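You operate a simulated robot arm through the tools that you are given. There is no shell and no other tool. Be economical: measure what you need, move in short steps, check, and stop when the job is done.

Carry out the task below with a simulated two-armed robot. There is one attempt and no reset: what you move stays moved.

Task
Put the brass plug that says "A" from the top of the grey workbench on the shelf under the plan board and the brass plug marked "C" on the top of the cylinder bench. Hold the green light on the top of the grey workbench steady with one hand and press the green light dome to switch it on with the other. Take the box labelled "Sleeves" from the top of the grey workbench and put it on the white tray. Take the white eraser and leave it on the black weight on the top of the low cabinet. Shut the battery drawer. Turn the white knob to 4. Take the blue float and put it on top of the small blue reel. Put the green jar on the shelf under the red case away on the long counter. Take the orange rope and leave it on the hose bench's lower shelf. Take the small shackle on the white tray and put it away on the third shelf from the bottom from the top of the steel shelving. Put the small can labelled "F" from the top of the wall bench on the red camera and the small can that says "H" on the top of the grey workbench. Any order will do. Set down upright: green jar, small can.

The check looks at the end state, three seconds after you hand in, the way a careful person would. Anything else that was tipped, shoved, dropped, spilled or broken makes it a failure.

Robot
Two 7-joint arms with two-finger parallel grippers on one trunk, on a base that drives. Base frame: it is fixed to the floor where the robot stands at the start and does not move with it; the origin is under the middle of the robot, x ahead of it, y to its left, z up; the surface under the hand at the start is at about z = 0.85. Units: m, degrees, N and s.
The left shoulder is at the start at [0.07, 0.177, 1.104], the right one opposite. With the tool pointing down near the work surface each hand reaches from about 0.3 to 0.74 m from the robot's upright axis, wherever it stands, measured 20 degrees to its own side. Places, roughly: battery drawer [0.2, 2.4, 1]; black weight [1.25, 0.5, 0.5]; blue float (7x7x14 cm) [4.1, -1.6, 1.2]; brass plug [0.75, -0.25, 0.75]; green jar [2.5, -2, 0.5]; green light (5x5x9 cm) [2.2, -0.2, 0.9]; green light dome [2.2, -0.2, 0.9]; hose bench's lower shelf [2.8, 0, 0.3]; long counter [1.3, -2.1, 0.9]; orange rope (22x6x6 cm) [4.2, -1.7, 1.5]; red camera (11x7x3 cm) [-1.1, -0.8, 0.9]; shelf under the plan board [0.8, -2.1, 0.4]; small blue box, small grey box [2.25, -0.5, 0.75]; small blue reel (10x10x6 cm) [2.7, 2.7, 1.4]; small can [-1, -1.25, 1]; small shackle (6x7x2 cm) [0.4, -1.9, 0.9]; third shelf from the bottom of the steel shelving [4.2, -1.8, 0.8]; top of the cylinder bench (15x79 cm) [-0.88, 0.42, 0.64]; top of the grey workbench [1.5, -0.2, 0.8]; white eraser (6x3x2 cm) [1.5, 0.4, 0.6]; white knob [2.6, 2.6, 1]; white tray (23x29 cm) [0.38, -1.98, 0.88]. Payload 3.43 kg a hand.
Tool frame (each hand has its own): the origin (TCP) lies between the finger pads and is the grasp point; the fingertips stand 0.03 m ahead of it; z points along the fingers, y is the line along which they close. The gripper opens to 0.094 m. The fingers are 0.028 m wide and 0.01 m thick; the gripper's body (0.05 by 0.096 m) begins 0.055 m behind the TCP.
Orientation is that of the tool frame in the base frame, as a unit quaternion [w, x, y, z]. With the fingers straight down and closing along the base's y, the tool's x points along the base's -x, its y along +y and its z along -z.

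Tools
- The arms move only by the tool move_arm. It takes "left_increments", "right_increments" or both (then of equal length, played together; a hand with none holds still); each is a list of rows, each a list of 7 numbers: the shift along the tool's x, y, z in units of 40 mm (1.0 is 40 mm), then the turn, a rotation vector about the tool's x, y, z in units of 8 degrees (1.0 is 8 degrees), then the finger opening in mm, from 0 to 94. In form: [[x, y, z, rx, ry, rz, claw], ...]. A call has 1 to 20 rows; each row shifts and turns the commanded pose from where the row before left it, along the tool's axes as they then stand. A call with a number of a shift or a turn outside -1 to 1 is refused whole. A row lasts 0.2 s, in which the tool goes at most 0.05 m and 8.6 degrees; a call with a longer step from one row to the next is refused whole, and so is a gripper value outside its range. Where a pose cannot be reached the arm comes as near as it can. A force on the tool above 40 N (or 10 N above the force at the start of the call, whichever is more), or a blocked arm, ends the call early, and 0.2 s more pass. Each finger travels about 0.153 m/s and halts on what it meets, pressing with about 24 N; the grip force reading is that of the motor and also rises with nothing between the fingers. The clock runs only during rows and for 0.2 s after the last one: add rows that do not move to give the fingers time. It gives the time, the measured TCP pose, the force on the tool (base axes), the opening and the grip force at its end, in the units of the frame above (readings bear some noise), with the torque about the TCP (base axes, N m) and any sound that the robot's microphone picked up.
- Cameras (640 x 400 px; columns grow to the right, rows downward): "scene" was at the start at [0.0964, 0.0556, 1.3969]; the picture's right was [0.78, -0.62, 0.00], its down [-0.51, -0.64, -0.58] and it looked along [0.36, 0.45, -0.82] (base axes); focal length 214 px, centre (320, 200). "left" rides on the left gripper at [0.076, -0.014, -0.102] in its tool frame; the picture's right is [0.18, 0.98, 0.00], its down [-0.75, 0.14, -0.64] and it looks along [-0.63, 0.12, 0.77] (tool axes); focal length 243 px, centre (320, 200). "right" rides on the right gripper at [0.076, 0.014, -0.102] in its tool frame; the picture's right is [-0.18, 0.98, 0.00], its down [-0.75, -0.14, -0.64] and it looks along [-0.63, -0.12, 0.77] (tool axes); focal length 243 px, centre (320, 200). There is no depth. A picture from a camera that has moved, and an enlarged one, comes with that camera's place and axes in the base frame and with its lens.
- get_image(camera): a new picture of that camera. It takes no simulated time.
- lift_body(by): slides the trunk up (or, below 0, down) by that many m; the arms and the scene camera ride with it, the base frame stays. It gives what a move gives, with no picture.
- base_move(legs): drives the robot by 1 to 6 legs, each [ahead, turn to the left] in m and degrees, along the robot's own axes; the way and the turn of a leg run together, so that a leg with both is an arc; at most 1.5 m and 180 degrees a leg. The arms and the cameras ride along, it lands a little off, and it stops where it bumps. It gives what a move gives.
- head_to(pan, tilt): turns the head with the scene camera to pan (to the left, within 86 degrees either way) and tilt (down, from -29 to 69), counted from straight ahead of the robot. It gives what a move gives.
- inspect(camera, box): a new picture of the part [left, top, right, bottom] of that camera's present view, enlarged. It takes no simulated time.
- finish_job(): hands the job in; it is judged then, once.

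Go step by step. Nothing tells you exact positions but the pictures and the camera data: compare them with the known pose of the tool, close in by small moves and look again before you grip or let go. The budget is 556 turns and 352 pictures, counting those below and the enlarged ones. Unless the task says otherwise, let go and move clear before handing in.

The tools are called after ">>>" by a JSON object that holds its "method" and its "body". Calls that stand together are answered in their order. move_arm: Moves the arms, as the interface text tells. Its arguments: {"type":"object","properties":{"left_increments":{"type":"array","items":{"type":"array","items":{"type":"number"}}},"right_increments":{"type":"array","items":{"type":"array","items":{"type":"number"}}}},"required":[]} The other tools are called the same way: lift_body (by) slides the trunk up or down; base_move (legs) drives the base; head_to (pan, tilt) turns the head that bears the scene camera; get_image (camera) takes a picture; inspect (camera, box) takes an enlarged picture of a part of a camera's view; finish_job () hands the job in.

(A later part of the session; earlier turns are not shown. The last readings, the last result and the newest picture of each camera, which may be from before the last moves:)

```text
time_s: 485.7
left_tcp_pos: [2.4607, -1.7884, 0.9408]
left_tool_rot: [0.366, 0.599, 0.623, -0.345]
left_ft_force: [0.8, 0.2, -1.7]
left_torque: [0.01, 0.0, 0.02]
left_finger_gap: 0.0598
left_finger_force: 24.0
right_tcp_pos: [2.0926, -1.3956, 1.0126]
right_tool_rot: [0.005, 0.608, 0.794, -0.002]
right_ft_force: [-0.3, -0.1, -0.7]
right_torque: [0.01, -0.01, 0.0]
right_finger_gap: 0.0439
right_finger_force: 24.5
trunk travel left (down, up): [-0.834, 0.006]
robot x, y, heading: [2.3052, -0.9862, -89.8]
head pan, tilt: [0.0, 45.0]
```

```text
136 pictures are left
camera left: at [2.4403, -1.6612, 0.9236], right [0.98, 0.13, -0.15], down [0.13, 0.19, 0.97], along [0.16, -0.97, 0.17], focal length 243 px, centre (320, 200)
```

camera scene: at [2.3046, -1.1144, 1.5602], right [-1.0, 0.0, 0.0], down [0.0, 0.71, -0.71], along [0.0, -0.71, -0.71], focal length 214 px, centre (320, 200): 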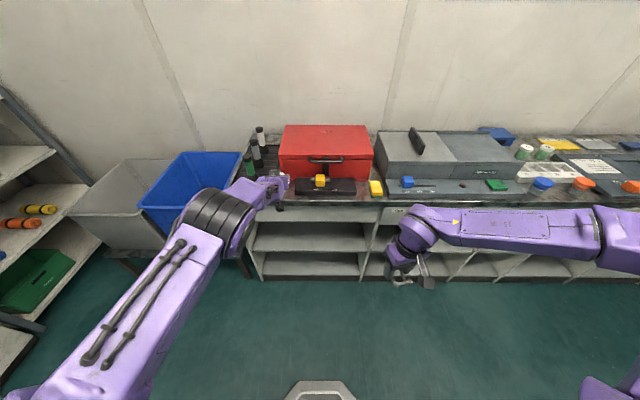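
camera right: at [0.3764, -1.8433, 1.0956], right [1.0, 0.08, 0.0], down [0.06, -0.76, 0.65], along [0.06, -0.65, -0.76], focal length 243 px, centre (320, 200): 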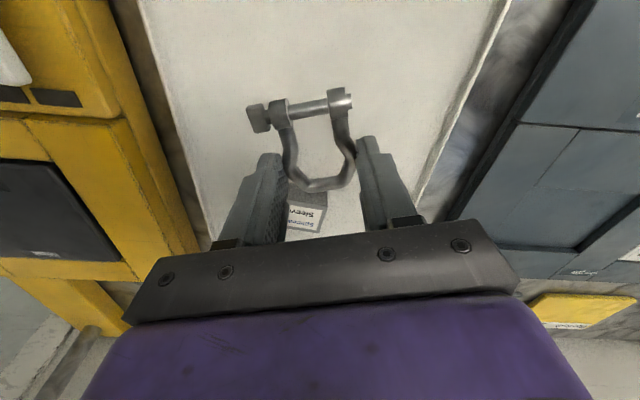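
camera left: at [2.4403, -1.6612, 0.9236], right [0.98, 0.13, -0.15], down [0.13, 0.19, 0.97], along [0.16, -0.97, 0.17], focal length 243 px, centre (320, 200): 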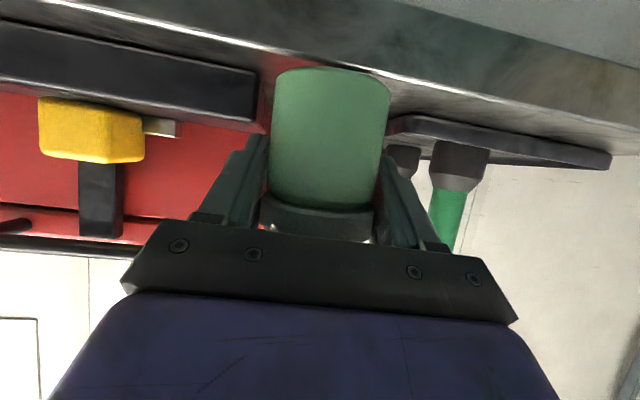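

The true counter edge is y≈-1.78, so I must go ~3.5 cm deeper, into the gap between the strip and the tube tray.

>>> {"method": "move_arm", "body": {"left_increments": [[-0.435, 0, -0.246, 0, 0, 0, 45], [-0.215, 0.16, 0.38, 0, 0, 0, 45], [-0.215, 0.16, 0.38, 0, 0, 0, 45], [0.3, 0, 0.17, 0, 0, 0, 45], [0.1, 0, 0.06, 0, 0, 0, 45], [0, 0, 0, 0, 0, 0, 45]]}}

>>> {"method": "get_image", "body": {"camera": "left"}}

```text
time_s: 487.1
left_tcp_pos: [2.4788, -1.8062, 0.9624]
left_tool_rot: [0.366, 0.598, 0.624, -0.345]
left_ft_force: [-0.3, 0.3, -1.4]
left_torque: [-0.03, 0.04, 0.02]
left_finger_gap: 0.0601
left_finger_force: 23.7
left hand out of reach, approached as far as the arm can: row 2, 3, 4, 5
right_tcp_pos: [2.0924, -1.3956, 1.0129]
right_tool_rot: [0.004, 0.608, 0.794, -0.002]
right_ft_force: [0.2, -0.2, -0.6]
right_torque: [0.0, -0.03, -0.03]
right_finger_gap: 0.0441
right_finger_force: 24.0
trunk travel left (down, up): [-0.834, 0.006]
robot x, y, heading: [2.3015, -0.984, -89.9]
head pan, tilt: [0.0, 45.0]
```

```text
135 pictures are left
camera left: at [2.4581, -1.6789, 0.945], right [0.98, 0.13, -0.15], down [0.13, 0.19, 0.97], along [0.16, -0.97, 0.17], focal length 243 px, centre (320, 200)
```

left: 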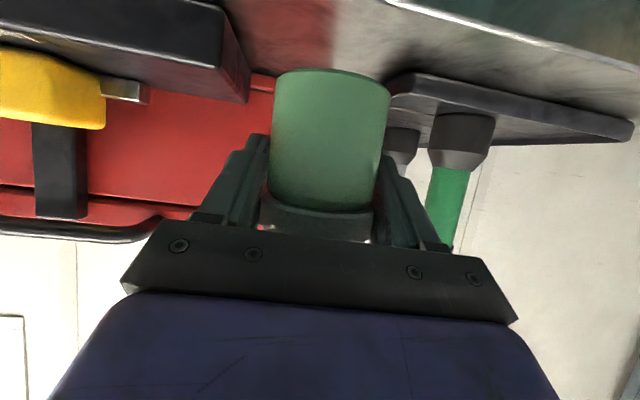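

>>> {"method": "base_move", "body": {"legs": [[0.04, 0]]}}

>>> {"method": "move_arm", "body": {"left_increments": [[0.25, -0.1, -0.43, 0, 0, 0, 45], [0, 0, 0, 0, 0, 0, 45]]}}

>>> {"method": "get_image", "body": {"camera": "left"}}

```text
time_s: 488.0
left_tcp_pos: [2.4762, -1.8384, 0.9696]
left_tool_rot: [0.369, 0.597, 0.622, -0.349]
left_ft_force: [-0.1, 1.0, -0.3]
left_torque: [0.02, 0.02, -0.02]
left_finger_gap: 0.0602
left_finger_force: 23.9
right_tcp_pos: [2.0928, -1.4268, 1.0178]
right_tool_rot: [0.007, 0.608, 0.794, -0.006]
right_ft_force: [0.1, 1.3, -0.7]
right_torque: [-0.09, -0.01, 0.01]
right_finger_gap: 0.0443
right_finger_force: 23.6
trunk travel left (down, up): [-0.834, 0.006]
robot x, y, heading: [2.302, -1.0212, -89.9]
head pan, tilt: [0.0, 45.0]
```

```text
time_s: 488.6
left_tcp_pos: [2.4783, -1.8438, 0.9639]
left_tool_rot: [0.366, 0.598, 0.623, -0.346]
left_ft_force: [0.4, 0.0, -1.6]
left_torque: [-0.02, 0.0, 0.02]
left_finger_gap: 0.0602
left_finger_force: 24.4
left hand out of reach, approached as far as the arm can: row 1
right_tcp_pos: [2.0923, -1.4322, 1.0158]
right_tool_rot: [0.006, 0.607, 0.794, -0.004]
right_ft_force: [0.4, 0.3, -2.1]
right_torque: [-0.03, -0.02, -0.02]
right_finger_gap: 0.0438
right_finger_force: 24.0
trunk travel left (down, up): [-0.834, 0.006]
robot x, y, heading: [2.3002, -1.0247, -89.9]
head pan, tilt: [0.0, 45.0]
```

```text
134 pictures are left
camera left: at [2.4576, -1.7165, 0.9477], right [0.98, 0.13, -0.15], down [0.13, 0.2, 0.97], along [0.16, -0.97, 0.17], focal length 243 px, centre (320, 200)
```

left: 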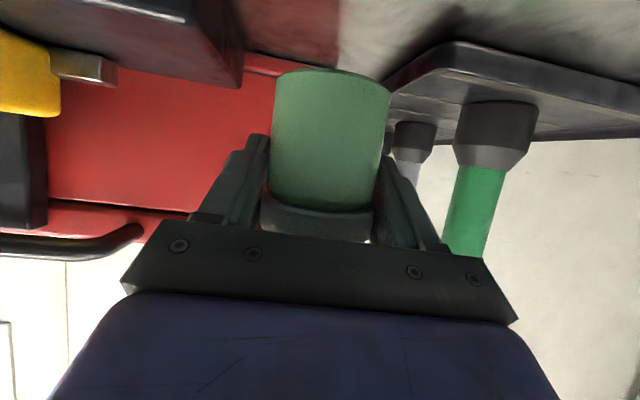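

>>> {"method": "move_arm", "body": {"left_increments": [[0.25, -0.1, -0.43, 0, 0, 0, 45], [0, 0, 0, 0, 0, 0, 45]]}}

```text
time_s: 489.2
left_tcp_pos: [2.4789, -1.8459, 0.9626]
left_tool_rot: [0.366, 0.599, 0.623, -0.347]
left_ft_force: [-0.1, 0.4, -0.9]
left_torque: [0.0, 0.0, 0.03]
left_finger_gap: 0.0602
left_finger_force: 24.1
left hand out of reach, approached as far as the arm can: row 1
right_tcp_pos: [2.0924, -1.4334, 1.0148]
right_tool_rot: [0.004, 0.608, 0.794, -0.004]
right_ft_force: [-0.4, -0.4, -0.7]
right_torque: [-0.05, -0.04, -0.01]
right_finger_gap: 0.044
right_finger_force: 24.2
trunk travel left (down, up): [-0.834, 0.006]
robot x, y, heading: [2.3014, -1.02, -89.7]
head pan, tilt: [0.0, 45.0]
```

>>> {"method": "move_arm", "body": {"left_increments": [[0.3, -0.15, -0.4, 0, 0, 0, 45], [0.3, 0, -0.4, 0, 0, 0, 45], [0, 0, 0, 0, 0, 0, 45]]}}

```text
time_s: 490.0
left_tcp_pos: [2.4776, -1.8462, 0.9614]
left_tool_rot: [0.366, 0.599, 0.623, -0.346]
left_ft_force: [0.3, -0.4, -1.9]
left_torque: [-0.04, -0.02, 0.0]
left_finger_gap: 0.0602
left_finger_force: 24.5
left hand out of reach, approached as far as the arm can: row 1, 2
right_tcp_pos: [2.0916, -1.434, 1.013]
right_tool_rot: [0.005, 0.608, 0.794, -0.003]
right_ft_force: [0.8, -0.3, -0.8]
right_torque: [0.0, 0.0, 0.03]
right_finger_gap: 0.0439
right_finger_force: 24.1
trunk travel left (down, up): [-0.834, 0.006]
robot x, y, heading: [2.3047, -1.0215, -89.9]
head pan, tilt: [0.0, 45.0]
```

>>> {"method": "base_move", "body": {"legs": [[-0.025, 0]]}}

>>> {"method": "lift_body", "body": {"by": -0.015}}

>>> {"method": "get_image", "body": {"camera": "left"}}

```text
time_s: 490.8
left_tcp_pos: [2.4787, -1.8258, 0.9584]
left_tool_rot: [0.364, 0.6, 0.624, -0.345]
left_ft_force: [-0.2, -0.9, -1.6]
left_torque: [-0.03, -0.02, 0.01]
left_finger_gap: 0.0602
left_finger_force: 24.3
right_tcp_pos: [2.0915, -1.4149, 1.0103]
right_tool_rot: [0.003, 0.608, 0.794, -0.001]
right_ft_force: [-0.4, -0.2, -0.9]
right_torque: [0.02, 0.03, 0.0]
right_finger_gap: 0.044
right_finger_force: 23.7
trunk travel left (down, up): [-0.834, 0.006]
robot x, y, heading: [2.3026, -0.9935, -89.9]
head pan, tilt: [0.0, 45.0]
```

```text
time_s: 491.5
left_tcp_pos: [2.4787, -1.8235, 0.9458]
left_tool_rot: [0.365, 0.599, 0.623, -0.346]
left_ft_force: [-0.6, -0.9, -1.1]
left_torque: [-0.03, -0.03, -0.05]
left_finger_gap: 0.06
left_finger_force: 24.3
right_tcp_pos: [2.0934, -1.4107, 0.9986]
right_tool_rot: [0.005, 0.608, 0.794, -0.003]
right_ft_force: [0.1, -0.4, -1.1]
right_torque: [-0.02, 0.03, -0.01]
right_finger_gap: 0.044
right_finger_force: 23.7
trunk travel left (down, up): [-0.819, 0.021]
robot x, y, heading: [2.3059, -0.9954, -89.7]
head pan, tilt: [0.0, 45.0]
```

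```text
133 pictures are left
camera left: at [2.4579, -1.6952, 0.9296], right [0.98, 0.13, -0.15], down [0.13, 0.19, 0.97], along [0.16, -0.97, 0.17], focal length 243 px, centre (320, 200)
```

left: 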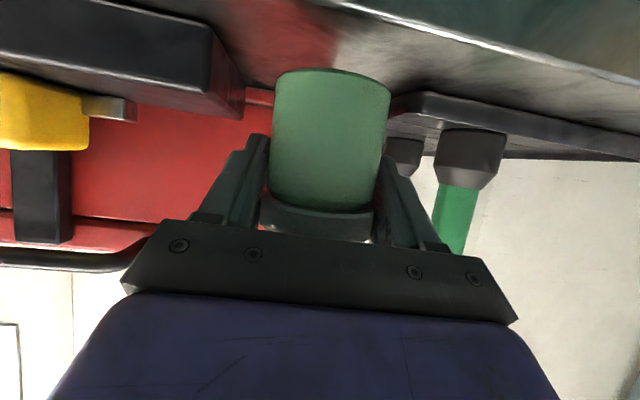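

>>> {"method": "lift_body", "body": {"by": -0.009}}

>>> {"method": "lift_body", "body": {"by": -0.004}}

```text
time_s: 492.0
left_tcp_pos: [2.478, -1.8228, 0.9379]
left_tool_rot: [0.365, 0.599, 0.623, -0.346]
left_ft_force: [0.0, 0.3, -1.6]
left_torque: [0.01, 0.0, 0.02]
left_finger_gap: 0.0603
left_finger_force: 23.9
right_tcp_pos: [2.0922, -1.4101, 0.9893]
right_tool_rot: [0.005, 0.608, 0.794, -0.002]
right_ft_force: [0.0, 0.1, -0.9]
right_torque: [-0.02, -0.01, 0.02]
right_finger_gap: 0.0439
right_finger_force: 23.9
trunk travel left (down, up): [-0.81, 0.03]
robot x, y, heading: [2.3018, -0.9987, -89.7]
head pan, tilt: [0.0, 45.0]
```

```text
time_s: 492.6
left_tcp_pos: [2.4784, -1.8213, 0.9344]
left_tool_rot: [0.365, 0.6, 0.623, -0.346]
left_ft_force: [-0.4, 0.4, -1.0]
left_torque: [0.03, 0.01, -0.01]
left_finger_gap: 0.06
left_finger_force: 24.0
right_tcp_pos: [2.0928, -1.4109, 0.986]
right_tool_rot: [0.005, 0.608, 0.794, -0.003]
right_ft_force: [-0.3, -0.5, -1.0]
right_torque: [-0.03, 0.01, 0.02]
right_finger_gap: 0.0439
right_finger_force: 23.8
trunk travel left (down, up): [-0.806, 0.034]
robot x, y, heading: [2.3007, -0.9997, -89.9]
head pan, tilt: [0.0, 45.0]
```

>>> {"method": "lift_body", "body": {"by": -0.004}}

>>> {"method": "get_image", "body": {"camera": "left"}}

```text
time_s: 493.1
left_tcp_pos: [2.4779, -1.8215, 0.9299]
left_tool_rot: [0.366, 0.599, 0.623, -0.345]
left_ft_force: [-0.9, -0.2, -2.2]
left_torque: [0.0, 0.02, 0.0]
left_finger_gap: 0.06
left_finger_force: 23.8
right_tcp_pos: [2.0922, -1.4105, 0.9819]
right_tool_rot: [0.005, 0.608, 0.794, -0.001]
right_ft_force: [-0.4, 0.0, -1.6]
right_torque: [0.0, 0.02, -0.01]
right_finger_gap: 0.0443
right_finger_force: 23.8
trunk travel left (down, up): [-0.802, 0.038]
robot x, y, heading: [2.3034, -0.9998, -89.6]
head pan, tilt: [0.0, 45.0]
```

```text
132 pictures are left
camera left: at [2.4578, -1.6945, 0.9132], right [0.98, 0.13, -0.15], down [0.13, 0.19, 0.97], along [0.16, -0.97, 0.17], focal length 243 px, centre (320, 200)
```

left: 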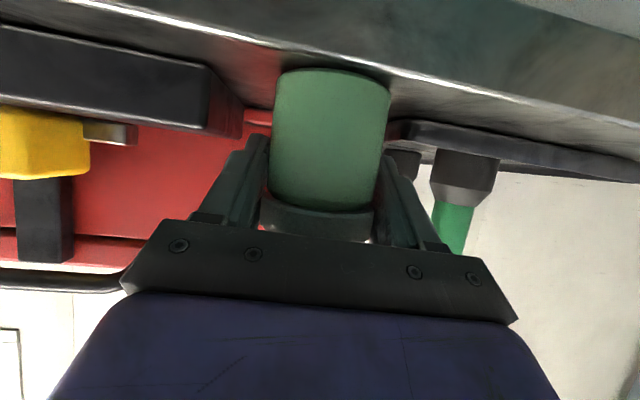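

>>> {"method": "lift_body", "body": {"by": -0.004}}

>>> {"method": "lift_body", "body": {"by": -0.003}}

```text
time_s: 493.6
left_tcp_pos: [2.477, -1.8211, 0.9282]
left_tool_rot: [0.367, 0.598, 0.622, -0.347]
left_ft_force: [0.2, -2.1, 8.2]
left_torque: [0.0, -0.22, -0.03]
left_finger_gap: 0.0602
left_finger_force: 24.0
right_tcp_pos: [2.0927, -1.4092, 0.9781]
right_tool_rot: [0.005, 0.608, 0.794, -0.004]
right_ft_force: [-0.4, 0.9, -1.2]
right_torque: [-0.03, -0.03, -0.01]
right_finger_gap: 0.0439
right_finger_force: 24.1
trunk travel left (down, up): [-0.798, 0.042]
robot x, y, heading: [2.3022, -0.9995, -89.9]
head pan, tilt: [0.0, 45.0]
```

```text
time_s: 494.1
left_tcp_pos: [2.4776, -1.8195, 0.9268]
left_tool_rot: [0.367, 0.598, 0.622, -0.347]
left_ft_force: [0.1, -6.8, 18.9]
left_torque: [0.25, 0.06, 0.0]
left_finger_gap: 0.0607
left_finger_force: 24.5
right_tcp_pos: [2.0917, -1.4084, 0.976]
right_tool_rot: [0.006, 0.608, 0.794, -0.004]
right_ft_force: [0.1, -0.2, -2.2]
right_torque: [-0.02, 0.03, 0.01]
right_finger_gap: 0.044
right_finger_force: 23.4
trunk travel left (down, up): [-0.795, 0.045]
robot x, y, heading: [2.2997, -0.9998, -89.8]
head pan, tilt: [0.0, 45.0]
```

Contact (19 N). Open, and withdraw along the tool axis.

>>> {"method": "move_arm", "body": {"left_increments": [[0, 0, 0, 0, 0, 0, 62], [0, 0, 0, 0, 0, 0, 66], [0, 0, 0, 0, 0, 0, 70], [0, 0, -0.2, 0, 0, 0, 72], [0, 0, -0.5, 0, 0, 0, 72], [0, 0, -0.8, 0, 0, 0, 72], [0, 0, -0.8, 0, 0, 0, 72]]}}

>>> {"method": "get_image", "body": {"camera": "left"}}

```text
time_s: 495.8
left_tcp_pos: [2.4721, -1.7404, 0.9693]
left_tool_rot: [0.367, 0.599, 0.622, -0.347]
left_ft_force: [-0.3, -0.1, 0.2]
left_torque: [0.01, 0.03, -0.01]
left_finger_gap: 0.0718
left_finger_force: 0.2
left hand out of reach, approached as far as the arm can: row 4
right_tcp_pos: [2.0921, -1.4094, 0.9748]
right_tool_rot: [0.005, 0.608, 0.794, -0.004]
right_ft_force: [-0.2, -0.3, -0.4]
right_torque: [-0.03, 0.0, 0.03]
right_finger_gap: 0.0442
right_finger_force: 23.9
trunk travel left (down, up): [-0.795, 0.045]
robot x, y, heading: [2.3046, -0.9998, -89.9]
head pan, tilt: [0.0, 45.0]
```

```text
131 pictures are left
camera left: at [2.4528, -1.6136, 0.9529], right [0.98, 0.13, -0.15], down [0.13, 0.19, 0.97], along [0.16, -0.97, 0.17], focal length 243 px, centre (320, 200)
```

left: 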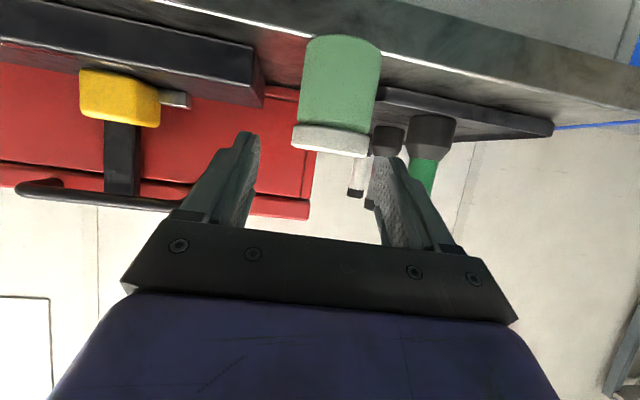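

>>> {"method": "inspect", "body": {"camera": "scene", "box": [220, 150, 340, 230]}}

>>> {"method": "inspect", "body": {"camera": "left", "box": [240, 0, 460, 140]}}

```text
5.00 times, centred on (280, 190) of scene
camera zoom: at [2.3047, -1.1285, 1.5212], right [-1.0, 0.0, 0.0], down [0.0, 0.71, -0.71], along [0.0, -0.71, -0.71], focal length 1072 px, centre (520, 250)
```

zoom: 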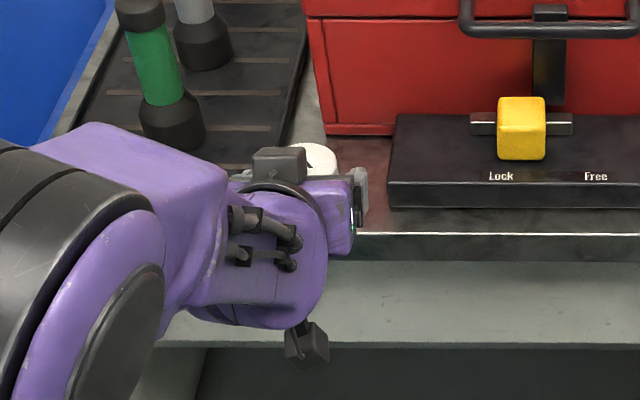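

```text
2.86 times, centred on (350, 70) of left
camera zoom: at [2.4528, -1.6136, 0.9529], right [0.98, 0.13, -0.15], down [0.13, 0.19, 0.97], along [0.16, -0.97, 0.17], focal length 693 px, centre (234, 571)
```

zoom: 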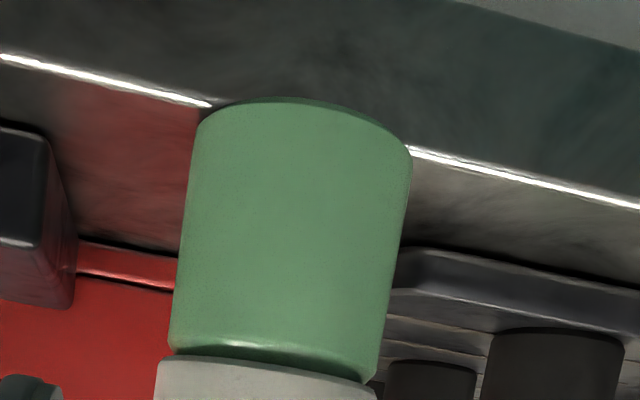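

The jar overhangs the edge by ~1 cm; I'll regrip it and set it 3 cm deeper.

>>> {"method": "move_arm", "body": {"left_increments": [[0, 0, 0.8, 0, 0, 0, 72], [0, 0, 0.8, 0, 0, 0, 72], [0, 0, 0.45, 0, 0, 0, 72], [0, 0, 0, 0, 0, 0, 60], [0, 0, 0, 0, 0, 0, 45], [0, 0, 0, 0, 0, 0, 45]]}}

>>> {"method": "lift_body", "body": {"by": 0.012}}

>>> {"method": "base_move", "body": {"legs": [[0.035, 0]]}}

>>> {"method": "get_image", "body": {"camera": "left"}}

```text
time_s: 497.1
left_tcp_pos: [2.478, -1.8136, 0.9269]
left_tool_rot: [0.365, 0.599, 0.623, -0.346]
left_ft_force: [1.0, 0.1, 0.1]
left_torque: [-0.01, 0.0, -0.01]
left_finger_gap: 0.06
left_finger_force: 24.2
right_tcp_pos: [2.0924, -1.4096, 0.975]
right_tool_rot: [0.005, 0.608, 0.794, -0.004]
right_ft_force: [-0.6, -0.6, -2.0]
right_torque: [-0.01, 0.01, 0.02]
right_finger_gap: 0.0439
right_finger_force: 23.9
trunk travel left (down, up): [-0.795, 0.045]
robot x, y, heading: [2.3031, -0.9945, -89.8]
head pan, tilt: [0.0, 45.0]
```

```text
time_s: 497.8
left_tcp_pos: [2.4779, -1.8142, 0.9395]
left_tool_rot: [0.366, 0.598, 0.623, -0.346]
left_ft_force: [0.1, -0.4, -1.0]
left_torque: [0.0, 0.01, 0.01]
left_finger_gap: 0.0601
left_finger_force: 23.7
right_tcp_pos: [2.0913, -1.4089, 0.9873]
right_tool_rot: [0.005, 0.608, 0.794, -0.004]
right_ft_force: [0.0, 0.0, -1.4]
right_torque: [0.01, 0.0, 0.02]
right_finger_gap: 0.0439
right_finger_force: 24.1
trunk travel left (down, up): [-0.807, 0.033]
robot x, y, heading: [2.3062, -1.0003, -89.8]
head pan, tilt: [0.0, 45.0]
```

```text
time_s: 498.6
left_tcp_pos: [2.4775, -1.8412, 0.9463]
left_tool_rot: [0.368, 0.597, 0.622, -0.348]
left_ft_force: [-0.1, 1.3, -1.4]
left_torque: [-0.05, 0.02, 0.01]
left_finger_gap: 0.0601
left_finger_force: 23.5
right_tcp_pos: [2.0925, -1.4377, 0.9898]
right_tool_rot: [0.008, 0.608, 0.794, -0.006]
right_ft_force: [0.1, 0.9, -0.5]
right_torque: [-0.06, 0.01, 0.01]
right_finger_gap: 0.0438
right_finger_force: 23.7
trunk travel left (down, up): [-0.807, 0.033]
robot x, y, heading: [2.3045, -1.0345, -90.1]
head pan, tilt: [0.0, 45.0]
```

```text
128 pictures are left
camera left: at [2.457, -1.7153, 0.929], right [0.98, 0.13, -0.15], down [0.13, 0.2, 0.97], along [0.16, -0.97, 0.18], focal length 243 px, centre (320, 200)
```

left: 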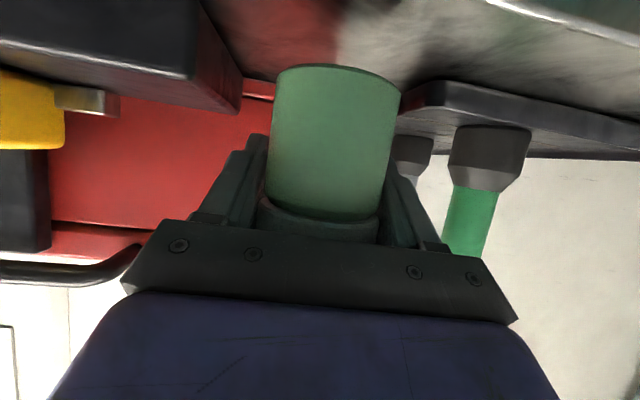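

>>> {"method": "lift_body", "body": {"by": -0.012}}

>>> {"method": "lift_body", "body": {"by": -0.004}}

>>> {"method": "get_image", "body": {"camera": "left"}}

```text
time_s: 499.2
left_tcp_pos: [2.478, -1.8464, 0.9305]
left_tool_rot: [0.366, 0.599, 0.622, -0.347]
left_ft_force: [0.7, -0.1, -2.5]
left_torque: [-0.03, 0.01, 0.01]
left_finger_gap: 0.0603
left_finger_force: 24.3
right_tcp_pos: [2.0932, -1.4408, 0.9753]
right_tool_rot: [0.005, 0.608, 0.794, -0.004]
right_ft_force: [-0.4, -1.1, -0.8]
right_torque: [-0.05, 0.01, 0.03]
right_finger_gap: 0.0439
right_finger_force: 24.1
trunk travel left (down, up): [-0.795, 0.045]
robot x, y, heading: [2.3075, -1.0311, -90.1]
head pan, tilt: [0.0, 45.0]
```

```text
time_s: 499.7
left_tcp_pos: [2.4762, -1.8481, 0.9277]
left_tool_rot: [0.367, 0.598, 0.622, -0.348]
left_ft_force: [0.2, -0.4, 8.9]
left_torque: [0.31, 0.05, -0.01]
left_finger_gap: 0.06
left_finger_force: 24.3
right_tcp_pos: [2.0924, -1.4425, 0.9713]
right_tool_rot: [0.005, 0.607, 0.794, -0.002]
right_ft_force: [0.2, -0.4, -1.8]
right_torque: [-0.03, -0.05, 0.02]
right_finger_gap: 0.0438
right_finger_force: 24.4
trunk travel left (down, up): [-0.791, 0.049]
robot x, y, heading: [2.3064, -1.0303, -89.7]
head pan, tilt: [0.0, 45.0]
```

```text
127 pictures are left
camera left: at [2.4567, -1.7208, 0.91], right [0.98, 0.13, -0.15], down [0.13, 0.2, 0.97], along [0.16, -0.97, 0.18], focal length 243 px, centre (320, 200)
```

left: 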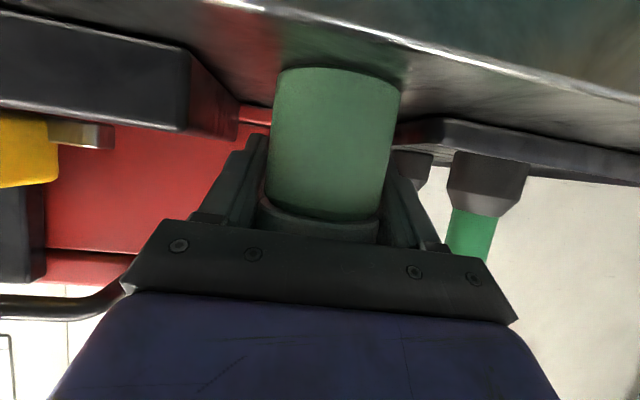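

Contact, with the base now clearly behind the edge. Release and withdraw.

>>> {"method": "move_arm", "body": {"left_increments": [[0, 0, 0, 0, 0, 0, 62], [0, 0, 0, 0, 0, 0, 66], [0, 0, 0, 0, 0, 0, 68], [0, 0, -0.3, 0, 0, 0, 70], [0, 0, -0.6, 0, 0, 0, 70], [0, 0, -0.8, 0, 0, 0, 70], [0, 0, -0.8, 0, 0, 0, 70], [0, 0, -0.8, 0, 0, 0, 70]]}}

>>> {"method": "inspect", "body": {"camera": "left", "box": [240, 0, 460, 140]}}

```text
time_s: 501.5
left_tcp_pos: [2.4718, -1.7311, 0.9902]
left_tool_rot: [0.367, 0.599, 0.622, -0.347]
left_ft_force: [-0.1, -0.3, 0.2]
left_torque: [0.01, -0.01, 0.01]
left_finger_gap: 0.07
left_finger_force: 0.2
right_tcp_pos: [2.0926, -1.4429, 0.9713]
right_tool_rot: [0.006, 0.608, 0.794, -0.003]
right_ft_force: [0.3, 0.0, -1.1]
right_torque: [-0.03, -0.04, -0.02]
right_finger_gap: 0.0439
right_finger_force: 23.6
trunk travel left (down, up): [-0.791, 0.049]
robot x, y, heading: [2.3044, -1.0272, -90.0]
head pan, tilt: [0.0, 45.0]
```

```text
2.86 times, centred on (350, 70) of left
camera zoom: at [2.451, -1.6046, 0.973], right [0.98, 0.13, -0.15], down [0.13, 0.19, 0.97], along [0.16, -0.97, 0.17], focal length 693 px, centre (234, 571)
```

zoom: 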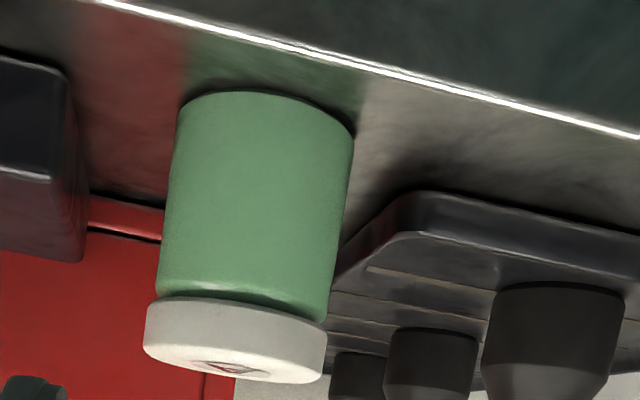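

The jar stands safely on the counter. Next the shackle to the steel shelving: drive east.

>>> {"method": "base_move", "body": {"legs": [[0.0, 90], [0.85, 0]]}}

>>> {"method": "head_to", "body": {"pan": -35, "tilt": 25}}

>>> {"method": "get_image", "body": {"camera": "scene"}}

```text
time_s: 509.9
left_tcp_pos: [3.8538, -0.833, 0.9884]
left_tool_rot: [0.503, -0.025, 0.863, 0.019]
left_ft_force: [0.0, -0.4, -0.7]
left_torque: [-0.01, 0.0, 0.0]
left_finger_gap: 0.07
left_finger_force: 0.0
right_tcp_pos: [3.5725, -1.2175, 0.9725]
right_tool_rot: [0.006, -0.14, 0.99, 0.001]
right_ft_force: [-0.6, 0.8, -1.1]
right_torque: [0.01, -0.01, -0.02]
right_finger_gap: 0.0441
right_finger_force: 24.4
trunk travel left (down, up): [-0.791, 0.049]
robot x, y, heading: [3.1558, -1.0175, 1.3]
head pan, tilt: [0.0, 45.0]
```

```text
time_s: 510.9
left_tcp_pos: [3.8521, -0.8322, 0.9896]
left_tool_rot: [0.503, -0.026, 0.863, 0.019]
left_ft_force: [-0.3, 0.1, -0.1]
left_torque: [-0.03, 0.0, 0.02]
left_finger_gap: 0.0701
left_finger_force: 0.0
right_tcp_pos: [3.572, -1.2175, 0.9703]
right_tool_rot: [0.006, -0.141, 0.99, 0.002]
right_ft_force: [-0.3, 0.0, -0.2]
right_torque: [-0.01, 0.01, 0.0]
right_finger_gap: 0.0438
right_finger_force: 24.1
trunk travel left (down, up): [-0.791, 0.049]
robot x, y, heading: [3.1582, -1.017, 1.2]
head pan, tilt: [-35.0, 25.0]
```

```text
125 pictures are left
camera scene: at [3.2833, -1.0651, 1.5477], right [-0.55, -0.83, 0.0], down [-0.35, 0.23, -0.91], along [0.75, -0.5, -0.42], focal length 214 px, centre (320, 200)
```

scene: 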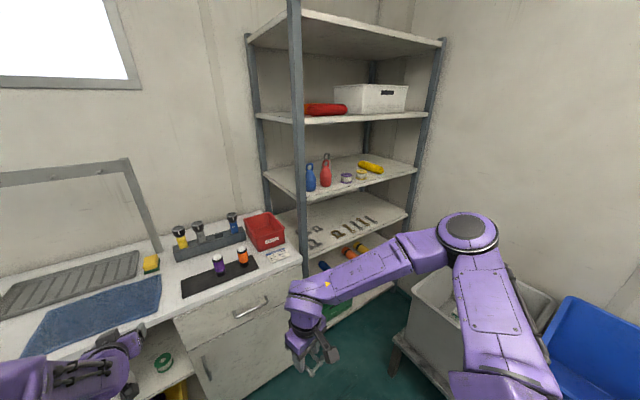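

>>> {"method": "inspect", "body": {"camera": "scene", "box": [240, 70, 440, 260]}}

```text
2.11 times, centred on (340, 165) of scene
camera zoom: at [3.2833, -1.0651, 1.5477], right [-0.55, -0.83, 0.0], down [-0.35, 0.23, -0.91], along [0.75, -0.5, -0.42], focal length 452 px, centre (278, 274)
```

zoom: 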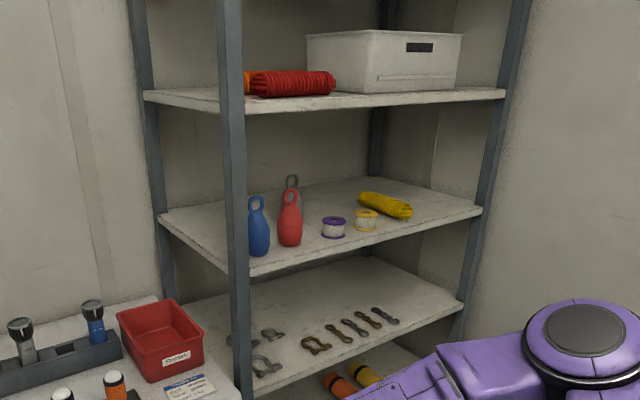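

I locate a free patch on the third shelf around (4.22,-1.79). First retract the left hand, then drive closer.

>>> {"method": "move_arm", "body": {"left_increments": [[0.13, 0, -0.95, 0, 0, 0, 60], [0.13, 0, -0.95, 0, 0, 0, 60], [0.13, 0, -0.95, 0, 0, 0, 60], [0.13, 0, -0.95, 0, 0, 0, 60], [0.13, 0, -0.95, 0, 0, 0, 60], [0, 0, 0, 0, 0.95, 0, 60], [0, 0, 0, 0, 0.95, 0, 60], [0, 0, 0, 0, 0.95, 0, 60], [0, 0, 0, 0, 0.95, 0, 60], [0, 0, 0, 0, 0.95, 0, 60], [0, 0, 0, 0, 0.95, 0, 60], [0, 0, 0, 0, 0.95, 0, 60], [0, 0, 0, 0, 0.95, 0, 60]]}}

>>> {"method": "base_move", "body": {"legs": [[0, -41.5], [0.48, 0]]}}

>>> {"method": "head_to", "body": {"pan": 5, "tilt": 35}}

>>> {"method": "get_image", "body": {"camera": "scene"}}

```text
time_s: 513.7
left_tcp_pos: [3.6761, -0.8425, 1.0596]
left_tool_rot: [-0.004, -0.031, 0.999, 0.003]
left_ft_force: [-0.1, -1.0, 0.0]
left_torque: [-0.02, 0.05, 0.01]
left_finger_gap: 0.0599
left_finger_force: 0.1
right_tcp_pos: [3.5724, -1.2164, 0.9709]
right_tool_rot: [0.005, -0.14, 0.99, 0.001]
right_ft_force: [1.3, 0.8, -0.6]
right_torque: [0.02, 0.03, -0.01]
right_finger_gap: 0.044
right_finger_force: 24.1
trunk travel left (down, up): [-0.791, 0.049]
robot x, y, heading: [3.1559, -1.0126, 1.4]
head pan, tilt: [-35.0, 25.0]
```

```text
time_s: 518.5
left_tcp_pos: [4.0132, -1.5338, 1.0594]
left_tool_rot: [-0.002, 0.323, 0.946, 0.004]
left_ft_force: [-1.1, 0.2, 0.6]
left_torque: [-0.01, -0.11, 0.06]
left_finger_gap: 0.06
left_finger_force: 0.0
right_tcp_pos: [3.691, -1.7431, 0.9712]
right_tool_rot: [0.004, 0.219, 0.976, 0.0]
right_ft_force: [-0.2, -0.9, -1.1]
right_torque: [0.0, -0.03, 0.03]
right_finger_gap: 0.0439
right_finger_force: 24.1
trunk travel left (down, up): [-0.791, 0.049]
robot x, y, heading: [3.5152, -1.3188, -40.3]
head pan, tilt: [-35.0, 25.0]
stopped in leg 2: the robot was blocked; the commanded pose is now the measured one
```

```text
time_s: 519.5
left_tcp_pos: [4.0147, -1.5323, 1.058]
left_tool_rot: [-0.002, 0.325, 0.946, 0.005]
left_ft_force: [-2.7, -0.4, 0.3]
left_torque: [0.0, -0.11, 0.01]
left_finger_gap: 0.0598
left_finger_force: 0.1
right_tcp_pos: [3.6901, -1.744, 0.9709]
right_tool_rot: [0.006, 0.218, 0.976, 0.0]
right_ft_force: [0.4, -0.5, -0.8]
right_torque: [0.03, -0.04, 0.01]
right_finger_gap: 0.0442
right_finger_force: 24.1
trunk travel left (down, up): [-0.791, 0.049]
robot x, y, heading: [3.51, -1.3183, -40.1]
head pan, tilt: [5.0, 35.0]
```

```text
123 pictures are left
camera scene: at [3.6245, -1.401, 1.532], right [-0.58, -0.82, 0.0], down [-0.47, 0.33, -0.82], along [0.67, -0.47, -0.57], focal length 214 px, centre (320, 200)
```

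scene: 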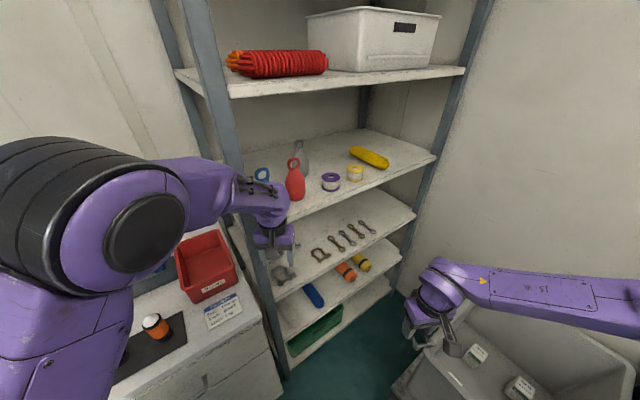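

The left hand touched the shelf edge lightly; back off and tuck it.

>>> {"method": "base_move", "body": {"legs": [[-0.12, 0]]}}

>>> {"method": "move_arm", "body": {"left_increments": [[0.8, 0.3, 0, 0, 0, 0, 60], [0.8, 0.3, 0, 0, 0, 0, 60], [0.8, 0.3, 0, 0, 0, 0, 60], [0.8, 0.3, 0, 0, 0, 0, 60]]}}

>>> {"method": "inspect", "body": {"camera": "scene", "box": [180, 30, 460, 350]}}

```text
time_s: 520.8
left_tcp_pos: [3.9223, -1.455, 1.058]
left_tool_rot: [-0.004, 0.324, 0.946, 0.005]
left_ft_force: [-0.1, 0.7, -0.1]
left_torque: [0.01, 0.01, -0.01]
left_finger_gap: 0.0601
left_finger_force: 0.1
right_tcp_pos: [3.5998, -1.6678, 0.9703]
right_tool_rot: [0.005, 0.217, 0.976, 0.001]
right_ft_force: [0.2, 0.0, -1.4]
right_torque: [0.01, -0.01, 0.01]
right_finger_gap: 0.0442
right_finger_force: 23.8
trunk travel left (down, up): [-0.791, 0.049]
robot x, y, heading: [3.4229, -1.2386, -39.8]
head pan, tilt: [5.0, 35.0]
```

```text
time_s: 521.8
left_tcp_pos: [3.8493, -1.3379, 1.0587]
left_tool_rot: [-0.003, 0.324, 0.946, 0.004]
left_ft_force: [0.0, 0.5, 0.1]
left_torque: [-0.02, -0.01, 0.01]
left_finger_gap: 0.0603
left_finger_force: 0.1
right_tcp_pos: [3.5985, -1.6649, 0.9707]
right_tool_rot: [0.006, 0.219, 0.976, -0.001]
right_ft_force: [-0.6, 0.2, -1.2]
right_torque: [-0.05, -0.02, 0.0]
right_finger_gap: 0.0439
right_finger_force: 24.7
trunk travel left (down, up): [-0.791, 0.049]
robot x, y, heading: [3.4197, -1.2378, -40.4]
head pan, tilt: [5.0, 35.0]
```

```text
1.25 times, centred on (320, 190) of scene
camera zoom: at [3.5318, -1.321, 1.5321], right [-0.58, -0.82, 0.0], down [-0.47, 0.33, -0.82], along [0.67, -0.47, -0.57], focal length 268 px, centre (320, 212)
```

zoom: 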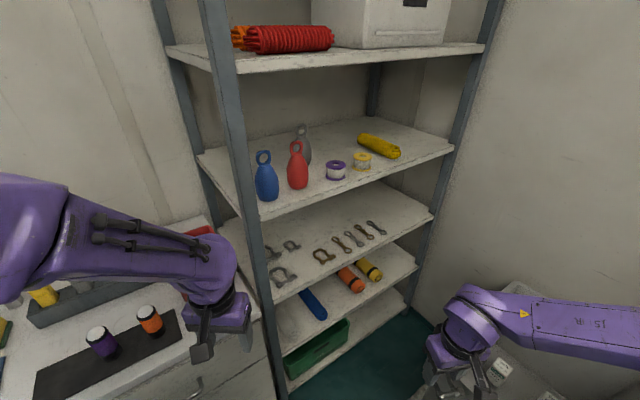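

Nothing was disturbed. A clear spot is at about (4.24,-1.79). I move forward, turn slightly, and pitch the right hand.

>>> {"method": "base_move", "body": {"legs": [[0, 10], [0.13, 0]]}}

>>> {"method": "move_arm", "body": {"right_increments": [[0, 0, -0.5, 0, -0.87, 0, 30], [0, 0, -0.5, 0, -0.87, 0, 30], [0, 0, 0, 0, -0.87, 0, 30], [0, 0, 0, 0, -0.87, 0, 30], [0, 0, 0, 0, -0.87, 0, 30], [0, 0, 0, 0, -0.87, 0, 30], [0, 0, 0, 0, -0.87, 0, 30], [0, 0, 0, 0, -0.87, 0, 30]]}}

>>> {"method": "get_image", "body": {"camera": "right"}}

>>> {"method": "get_image", "body": {"camera": "scene"}}

```text
time_s: 523.7
left_tcp_pos: [3.9734, -1.3283, 1.0607]
left_tool_rot: [-0.003, 0.241, 0.971, 0.003]
left_ft_force: [-0.3, -1.0, -0.3]
left_torque: [0.04, 0.01, 0.04]
left_finger_gap: 0.0601
left_finger_force: 0.0
right_tcp_pos: [3.7805, -1.6944, 0.9715]
right_tool_rot: [0.006, 0.134, 0.991, -0.001]
right_ft_force: [0.0, -1.0, -1.4]
right_torque: [-0.01, -0.02, -0.01]
right_finger_gap: 0.0439
right_finger_force: 24.1
trunk travel left (down, up): [-0.791, 0.049]
robot x, y, heading: [3.5332, -1.3059, -30.1]
head pan, tilt: [5.0, 35.0]
```

```text
time_s: 525.5
left_tcp_pos: [3.972, -1.3294, 1.0601]
left_tool_rot: [-0.004, 0.241, 0.971, 0.004]
left_ft_force: [-0.6, -0.6, 0.3]
left_torque: [0.0, -0.02, -0.01]
left_finger_gap: 0.0598
left_finger_force: 0.1
right_tcp_pos: [3.8162, -1.7159, 0.9973]
right_tool_rot: [0.468, 0.119, 0.873, -0.062]
right_ft_force: [-0.1, -0.5, -1.1]
right_torque: [-0.01, 0.04, 0.0]
right_finger_gap: 0.044
right_finger_force: 23.8
right hand out of reach, approached as far as the arm can: row 5, 6, 7, 8
trunk travel left (down, up): [-0.791, 0.049]
robot x, y, heading: [3.532, -1.308, -30.2]
head pan, tilt: [5.0, 35.0]
```

```text
121 pictures are left
camera right: at [3.6966, -1.6681, 0.9922], right [0.36, 0.92, 0.16], down [-0.15, -0.11, 0.98], along [0.92, -0.38, 0.1], focal length 243 px, centre (320, 200)
```

right: 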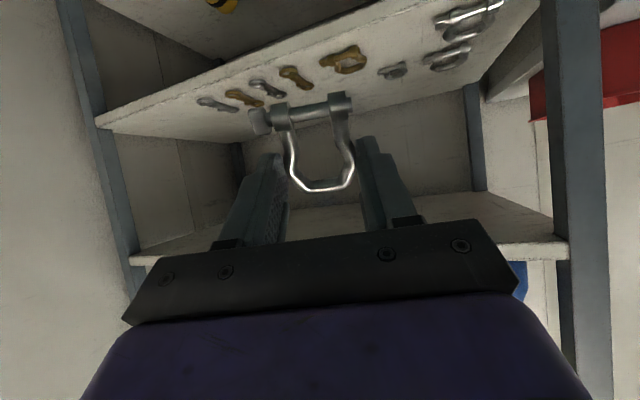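

```text
120 pictures are left
camera scene: at [3.6567, -1.3683, 1.532], right [-0.43, -0.9, 0.0], down [-0.52, 0.25, -0.82], along [0.74, -0.35, -0.57], focal length 214 px, centre (320, 200)
```

scene: 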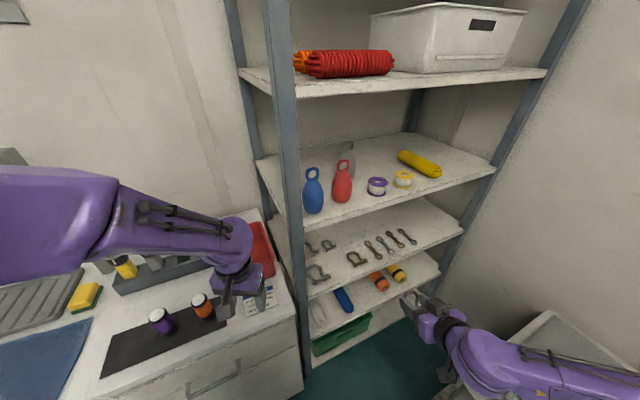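

>>> {"method": "move_arm", "body": {"right_increments": [[0.3, 0.15, 0.9, 0, 0, 0, 30], [0, 0.15, 0.95, 0, 0, 0, 30], [-0.3, 0.15, 0.95, 0, 0, 0, 30], [-0.3, 0.15, 0.95, 0, 0, 0, 30], [-0.3, 0.15, 0.95, 0, 0, 0, 30], [-0.3, 0.15, 0.95, 0, 0, 0, 30], [0, 0, 0, 0, 0, 0, 30]]}}

>>> {"method": "get_image", "body": {"camera": "right"}}

>>> {"method": "get_image", "body": {"camera": "scene"}}

```text
time_s: 527.1
left_tcp_pos: [3.9734, -1.3287, 1.0598]
left_tool_rot: [-0.004, 0.242, 0.97, 0.004]
left_ft_force: [-0.2, 0.3, -0.1]
left_torque: [0.01, -0.04, 0.0]
left_finger_gap: 0.0603
left_finger_force: 0.1
right_tcp_pos: [4.0265, -1.7373, 0.9027]
right_tool_rot: [0.468, 0.118, 0.873, -0.062]
right_ft_force: [0.4, 0.3, -1.3]
right_torque: [0.0, 0.03, 0.01]
right_finger_gap: 0.044
right_finger_force: 23.8
trunk travel left (down, up): [-0.791, 0.049]
robot x, y, heading: [3.5329, -1.3007, -30.1]
head pan, tilt: [5.0, 35.0]
```

```text
119 pictures are left
camera right: at [3.9069, -1.6893, 0.8967], right [0.36, 0.92, 0.15], down [-0.15, -0.11, 0.98], along [0.92, -0.38, 0.1], focal length 243 px, centre (320, 200)
```

right: 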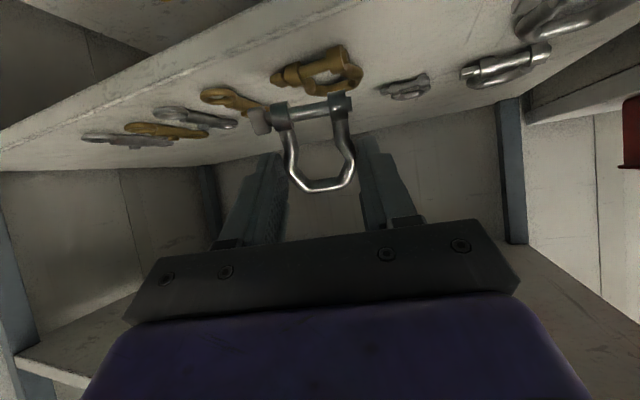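

```text
118 pictures are left
camera scene: at [3.6562, -1.3678, 1.532], right [-0.43, -0.9, 0.0], down [-0.52, 0.25, -0.82], along [0.74, -0.35, -0.57], focal length 214 px, centre (320, 200)
```

scene: 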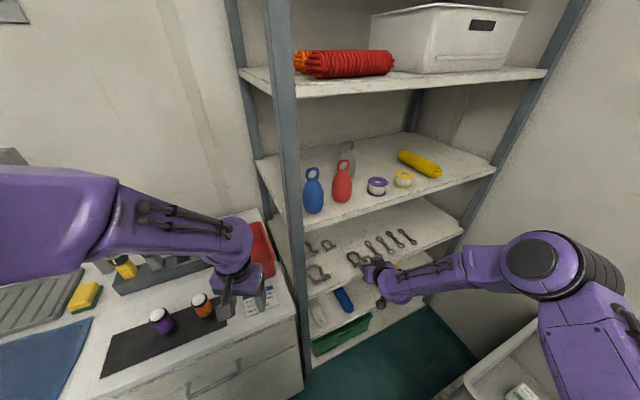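

>>> {"method": "move_arm", "body": {"right_increments": [[-0.6, 0.08, 0.94, 0, 0, 0, 30], [-0.6, 0.08, 0.94, 0, 0, 0, 30], [-0.6, 0.08, 0.94, 0, 0, 0, 30], [-0.6, 0.08, 0.94, 0, 0, 0, 30], [0, 0, 0, 0, 0, 0, 30]]}}

>>> {"method": "get_image", "body": {"camera": "right"}}

>>> {"method": "inspect", "body": {"camera": "scene", "box": [280, 180, 480, 310]}}

```text
time_s: 528.3
left_tcp_pos: [3.9726, -1.3297, 1.0605]
left_tool_rot: [-0.003, 0.241, 0.97, 0.004]
left_ft_force: [-0.1, -0.1, -0.2]
left_torque: [0.02, 0.03, 0.03]
left_finger_gap: 0.0602
left_finger_force: 0.0
right_tcp_pos: [4.1799, -1.7659, 0.8988]
right_tool_rot: [0.468, 0.118, 0.874, -0.062]
right_ft_force: [0.0, 0.2, -1.0]
right_torque: [-0.02, 0.01, 0.02]
right_finger_gap: 0.044
right_finger_force: 24.5
right hand out of reach, approached as far as the arm can: row 4
trunk travel left (down, up): [-0.791, 0.049]
robot x, y, heading: [3.5308, -1.3, -30.4]
head pan, tilt: [5.0, 35.0]
```

```text
117 pictures are left
camera right: at [4.0595, -1.7179, 0.893], right [0.36, 0.92, 0.16], down [-0.15, -0.11, 0.98], along [0.92, -0.37, 0.1], focal length 243 px, centre (320, 200)
```

right: 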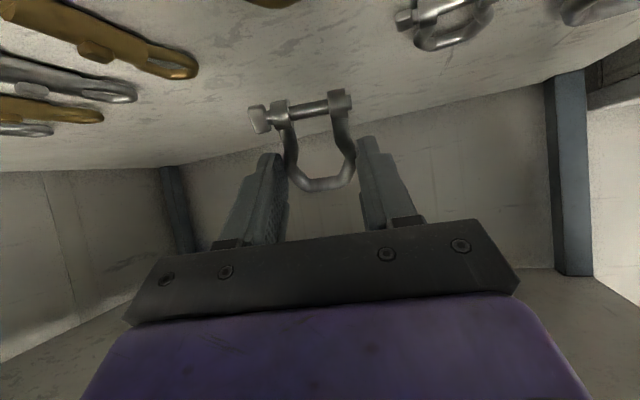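

```text
3.08 times, centred on (380, 245) of scene
camera zoom: at [3.6558, -1.3677, 1.5321], right [-0.43, -0.9, 0.0], down [-0.52, 0.24, -0.82], along [0.74, -0.35, -0.57], focal length 660 px, centre (135, 62)
```

zoom: 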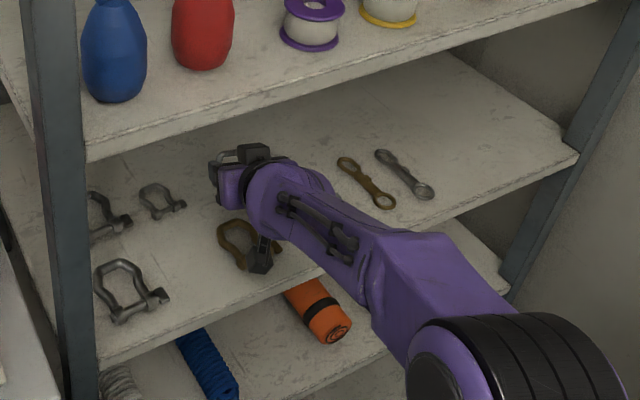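

>>> {"method": "move_arm", "body": {"right_increments": [[0.42, 0, 0.28, 0, 0, 0, 30], [0.12, 0, 0.08, 0, 0, 0, 30], [0.1, 0, 0.07, 0, 0, 0, 30], [0.08, 0, 0.05, 0, 0, 0, 30], [0, 0, 0, 0, 0, 0, 30]]}}

>>> {"method": "get_image", "body": {"camera": "right"}}

```text
time_s: 529.5
left_tcp_pos: [3.9728, -1.328, 1.0597]
left_tool_rot: [-0.003, 0.241, 0.971, 0.004]
left_ft_force: [-0.3, 0.3, 0.1]
left_torque: [0.01, 0.01, 0.01]
left_finger_gap: 0.0601
left_finger_force: 0.0
right_tcp_pos: [4.1787, -1.7631, 0.8746]
right_tool_rot: [0.467, 0.118, 0.874, -0.063]
right_ft_force: [0.5, -1.1, -0.6]
right_torque: [0.0, 0.01, -0.01]
right_finger_gap: 0.0441
right_finger_force: 24.7
right hand out of reach, approached as far as the arm can: row 2, 3, 4
trunk travel left (down, up): [-0.791, 0.049]
robot x, y, heading: [3.5288, -1.3006, -30.3]
head pan, tilt: [5.0, 35.0]
```

```text
115 pictures are left
camera right: at [4.0595, -1.7145, 0.8691], right [0.36, 0.92, 0.15], down [-0.15, -0.11, 0.98], along [0.92, -0.38, 0.1], focal length 243 px, centre (320, 200)
```

right: 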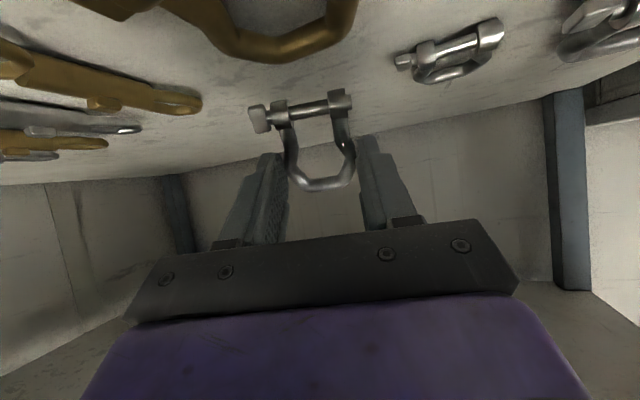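

>>> {"method": "lift_body", "body": {"by": -0.008}}

>>> {"method": "lift_body", "body": {"by": -0.005}}

>>> {"method": "get_image", "body": {"camera": "right"}}

```text
time_s: 530.1
left_tcp_pos: [3.9726, -1.3282, 1.0511]
left_tool_rot: [-0.005, 0.241, 0.97, 0.004]
left_ft_force: [0.1, 0.8, -0.5]
left_torque: [-0.02, -0.03, -0.04]
left_finger_gap: 0.06
left_finger_force: 0.1
right_tcp_pos: [4.1793, -1.7628, 0.8667]
right_tool_rot: [0.467, 0.118, 0.874, -0.063]
right_ft_force: [-0.9, -0.1, -1.2]
right_torque: [0.0, 0.05, 0.0]
right_finger_gap: 0.0439
right_finger_force: 23.5
trunk travel left (down, up): [-0.783, 0.057]
robot x, y, heading: [3.5336, -1.304, -30.2]
head pan, tilt: [5.0, 35.0]
```

```text
time_s: 530.6
left_tcp_pos: [3.973, -1.3285, 1.0475]
left_tool_rot: [-0.003, 0.241, 0.97, 0.004]
left_ft_force: [-0.5, 0.4, 0.3]
left_torque: [0.02, 0.02, 0.02]
left_finger_gap: 0.0603
left_finger_force: 0.1
right_tcp_pos: [4.1803, -1.7629, 0.8636]
right_tool_rot: [0.469, 0.118, 0.873, -0.063]
right_ft_force: [4.4, -1.4, 4.3]
right_torque: [-0.14, -0.14, 0.08]
right_finger_gap: 0.0439
right_finger_force: 23.7
trunk travel left (down, up): [-0.778, 0.062]
robot x, y, heading: [3.5319, -1.3053, -30.1]
head pan, tilt: [5.0, 35.0]
```

```text
114 pictures are left
camera right: at [4.0602, -1.7148, 0.8576], right [0.36, 0.92, 0.15], down [-0.15, -0.1, 0.98], along [0.92, -0.38, 0.1], focal length 243 px, centre (320, 200)
```

right: 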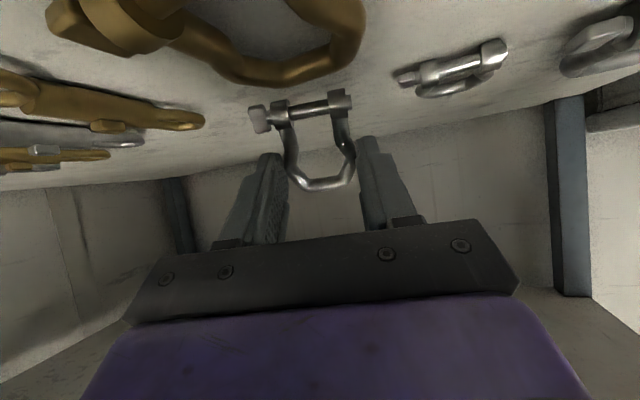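

The pin end touches the shelf. Release so it lies down away from the other shackle, then withdraw upward-back.

>>> {"method": "move_arm", "body": {"right_increments": [[0, 0, 0, 0, 0, 0, 44], [0, 0, 0, 0, 0, 0, 47], [0, 0, 0, 0, 0, 0, 52], [0, 0, 0, 0, 0, 0, 62], [0, 0, 0, 0, 0, 0, 72], [0, 0, 0, 0, 0, 0, 72]]}}

>>> {"method": "get_image", "body": {"camera": "right"}}

```text
time_s: 532.0
left_tcp_pos: [3.9729, -1.3282, 1.0478]
left_tool_rot: [-0.003, 0.241, 0.97, 0.004]
left_ft_force: [0.6, 0.6, -0.3]
left_torque: [-0.01, -0.01, -0.02]
left_finger_gap: 0.0599
left_finger_force: 0.0
right_tcp_pos: [4.1784, -1.764, 0.8619]
right_tool_rot: [0.468, 0.118, 0.874, -0.063]
right_ft_force: [-0.2, -0.5, -0.2]
right_torque: [0.0, 0.04, -0.02]
right_finger_gap: 0.072
right_finger_force: 0.0
trunk travel left (down, up): [-0.778, 0.062]
robot x, y, heading: [3.534, -1.3012, -30.4]
head pan, tilt: [5.0, 35.0]
```

```text
113 pictures are left
camera right: at [4.0595, -1.7147, 0.8563], right [0.36, 0.92, 0.15], down [-0.15, -0.11, 0.98], along [0.92, -0.38, 0.1], focal length 243 px, centre (320, 200)
```

right: 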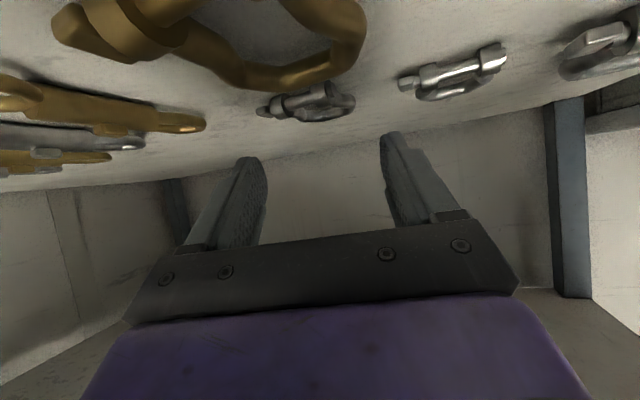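

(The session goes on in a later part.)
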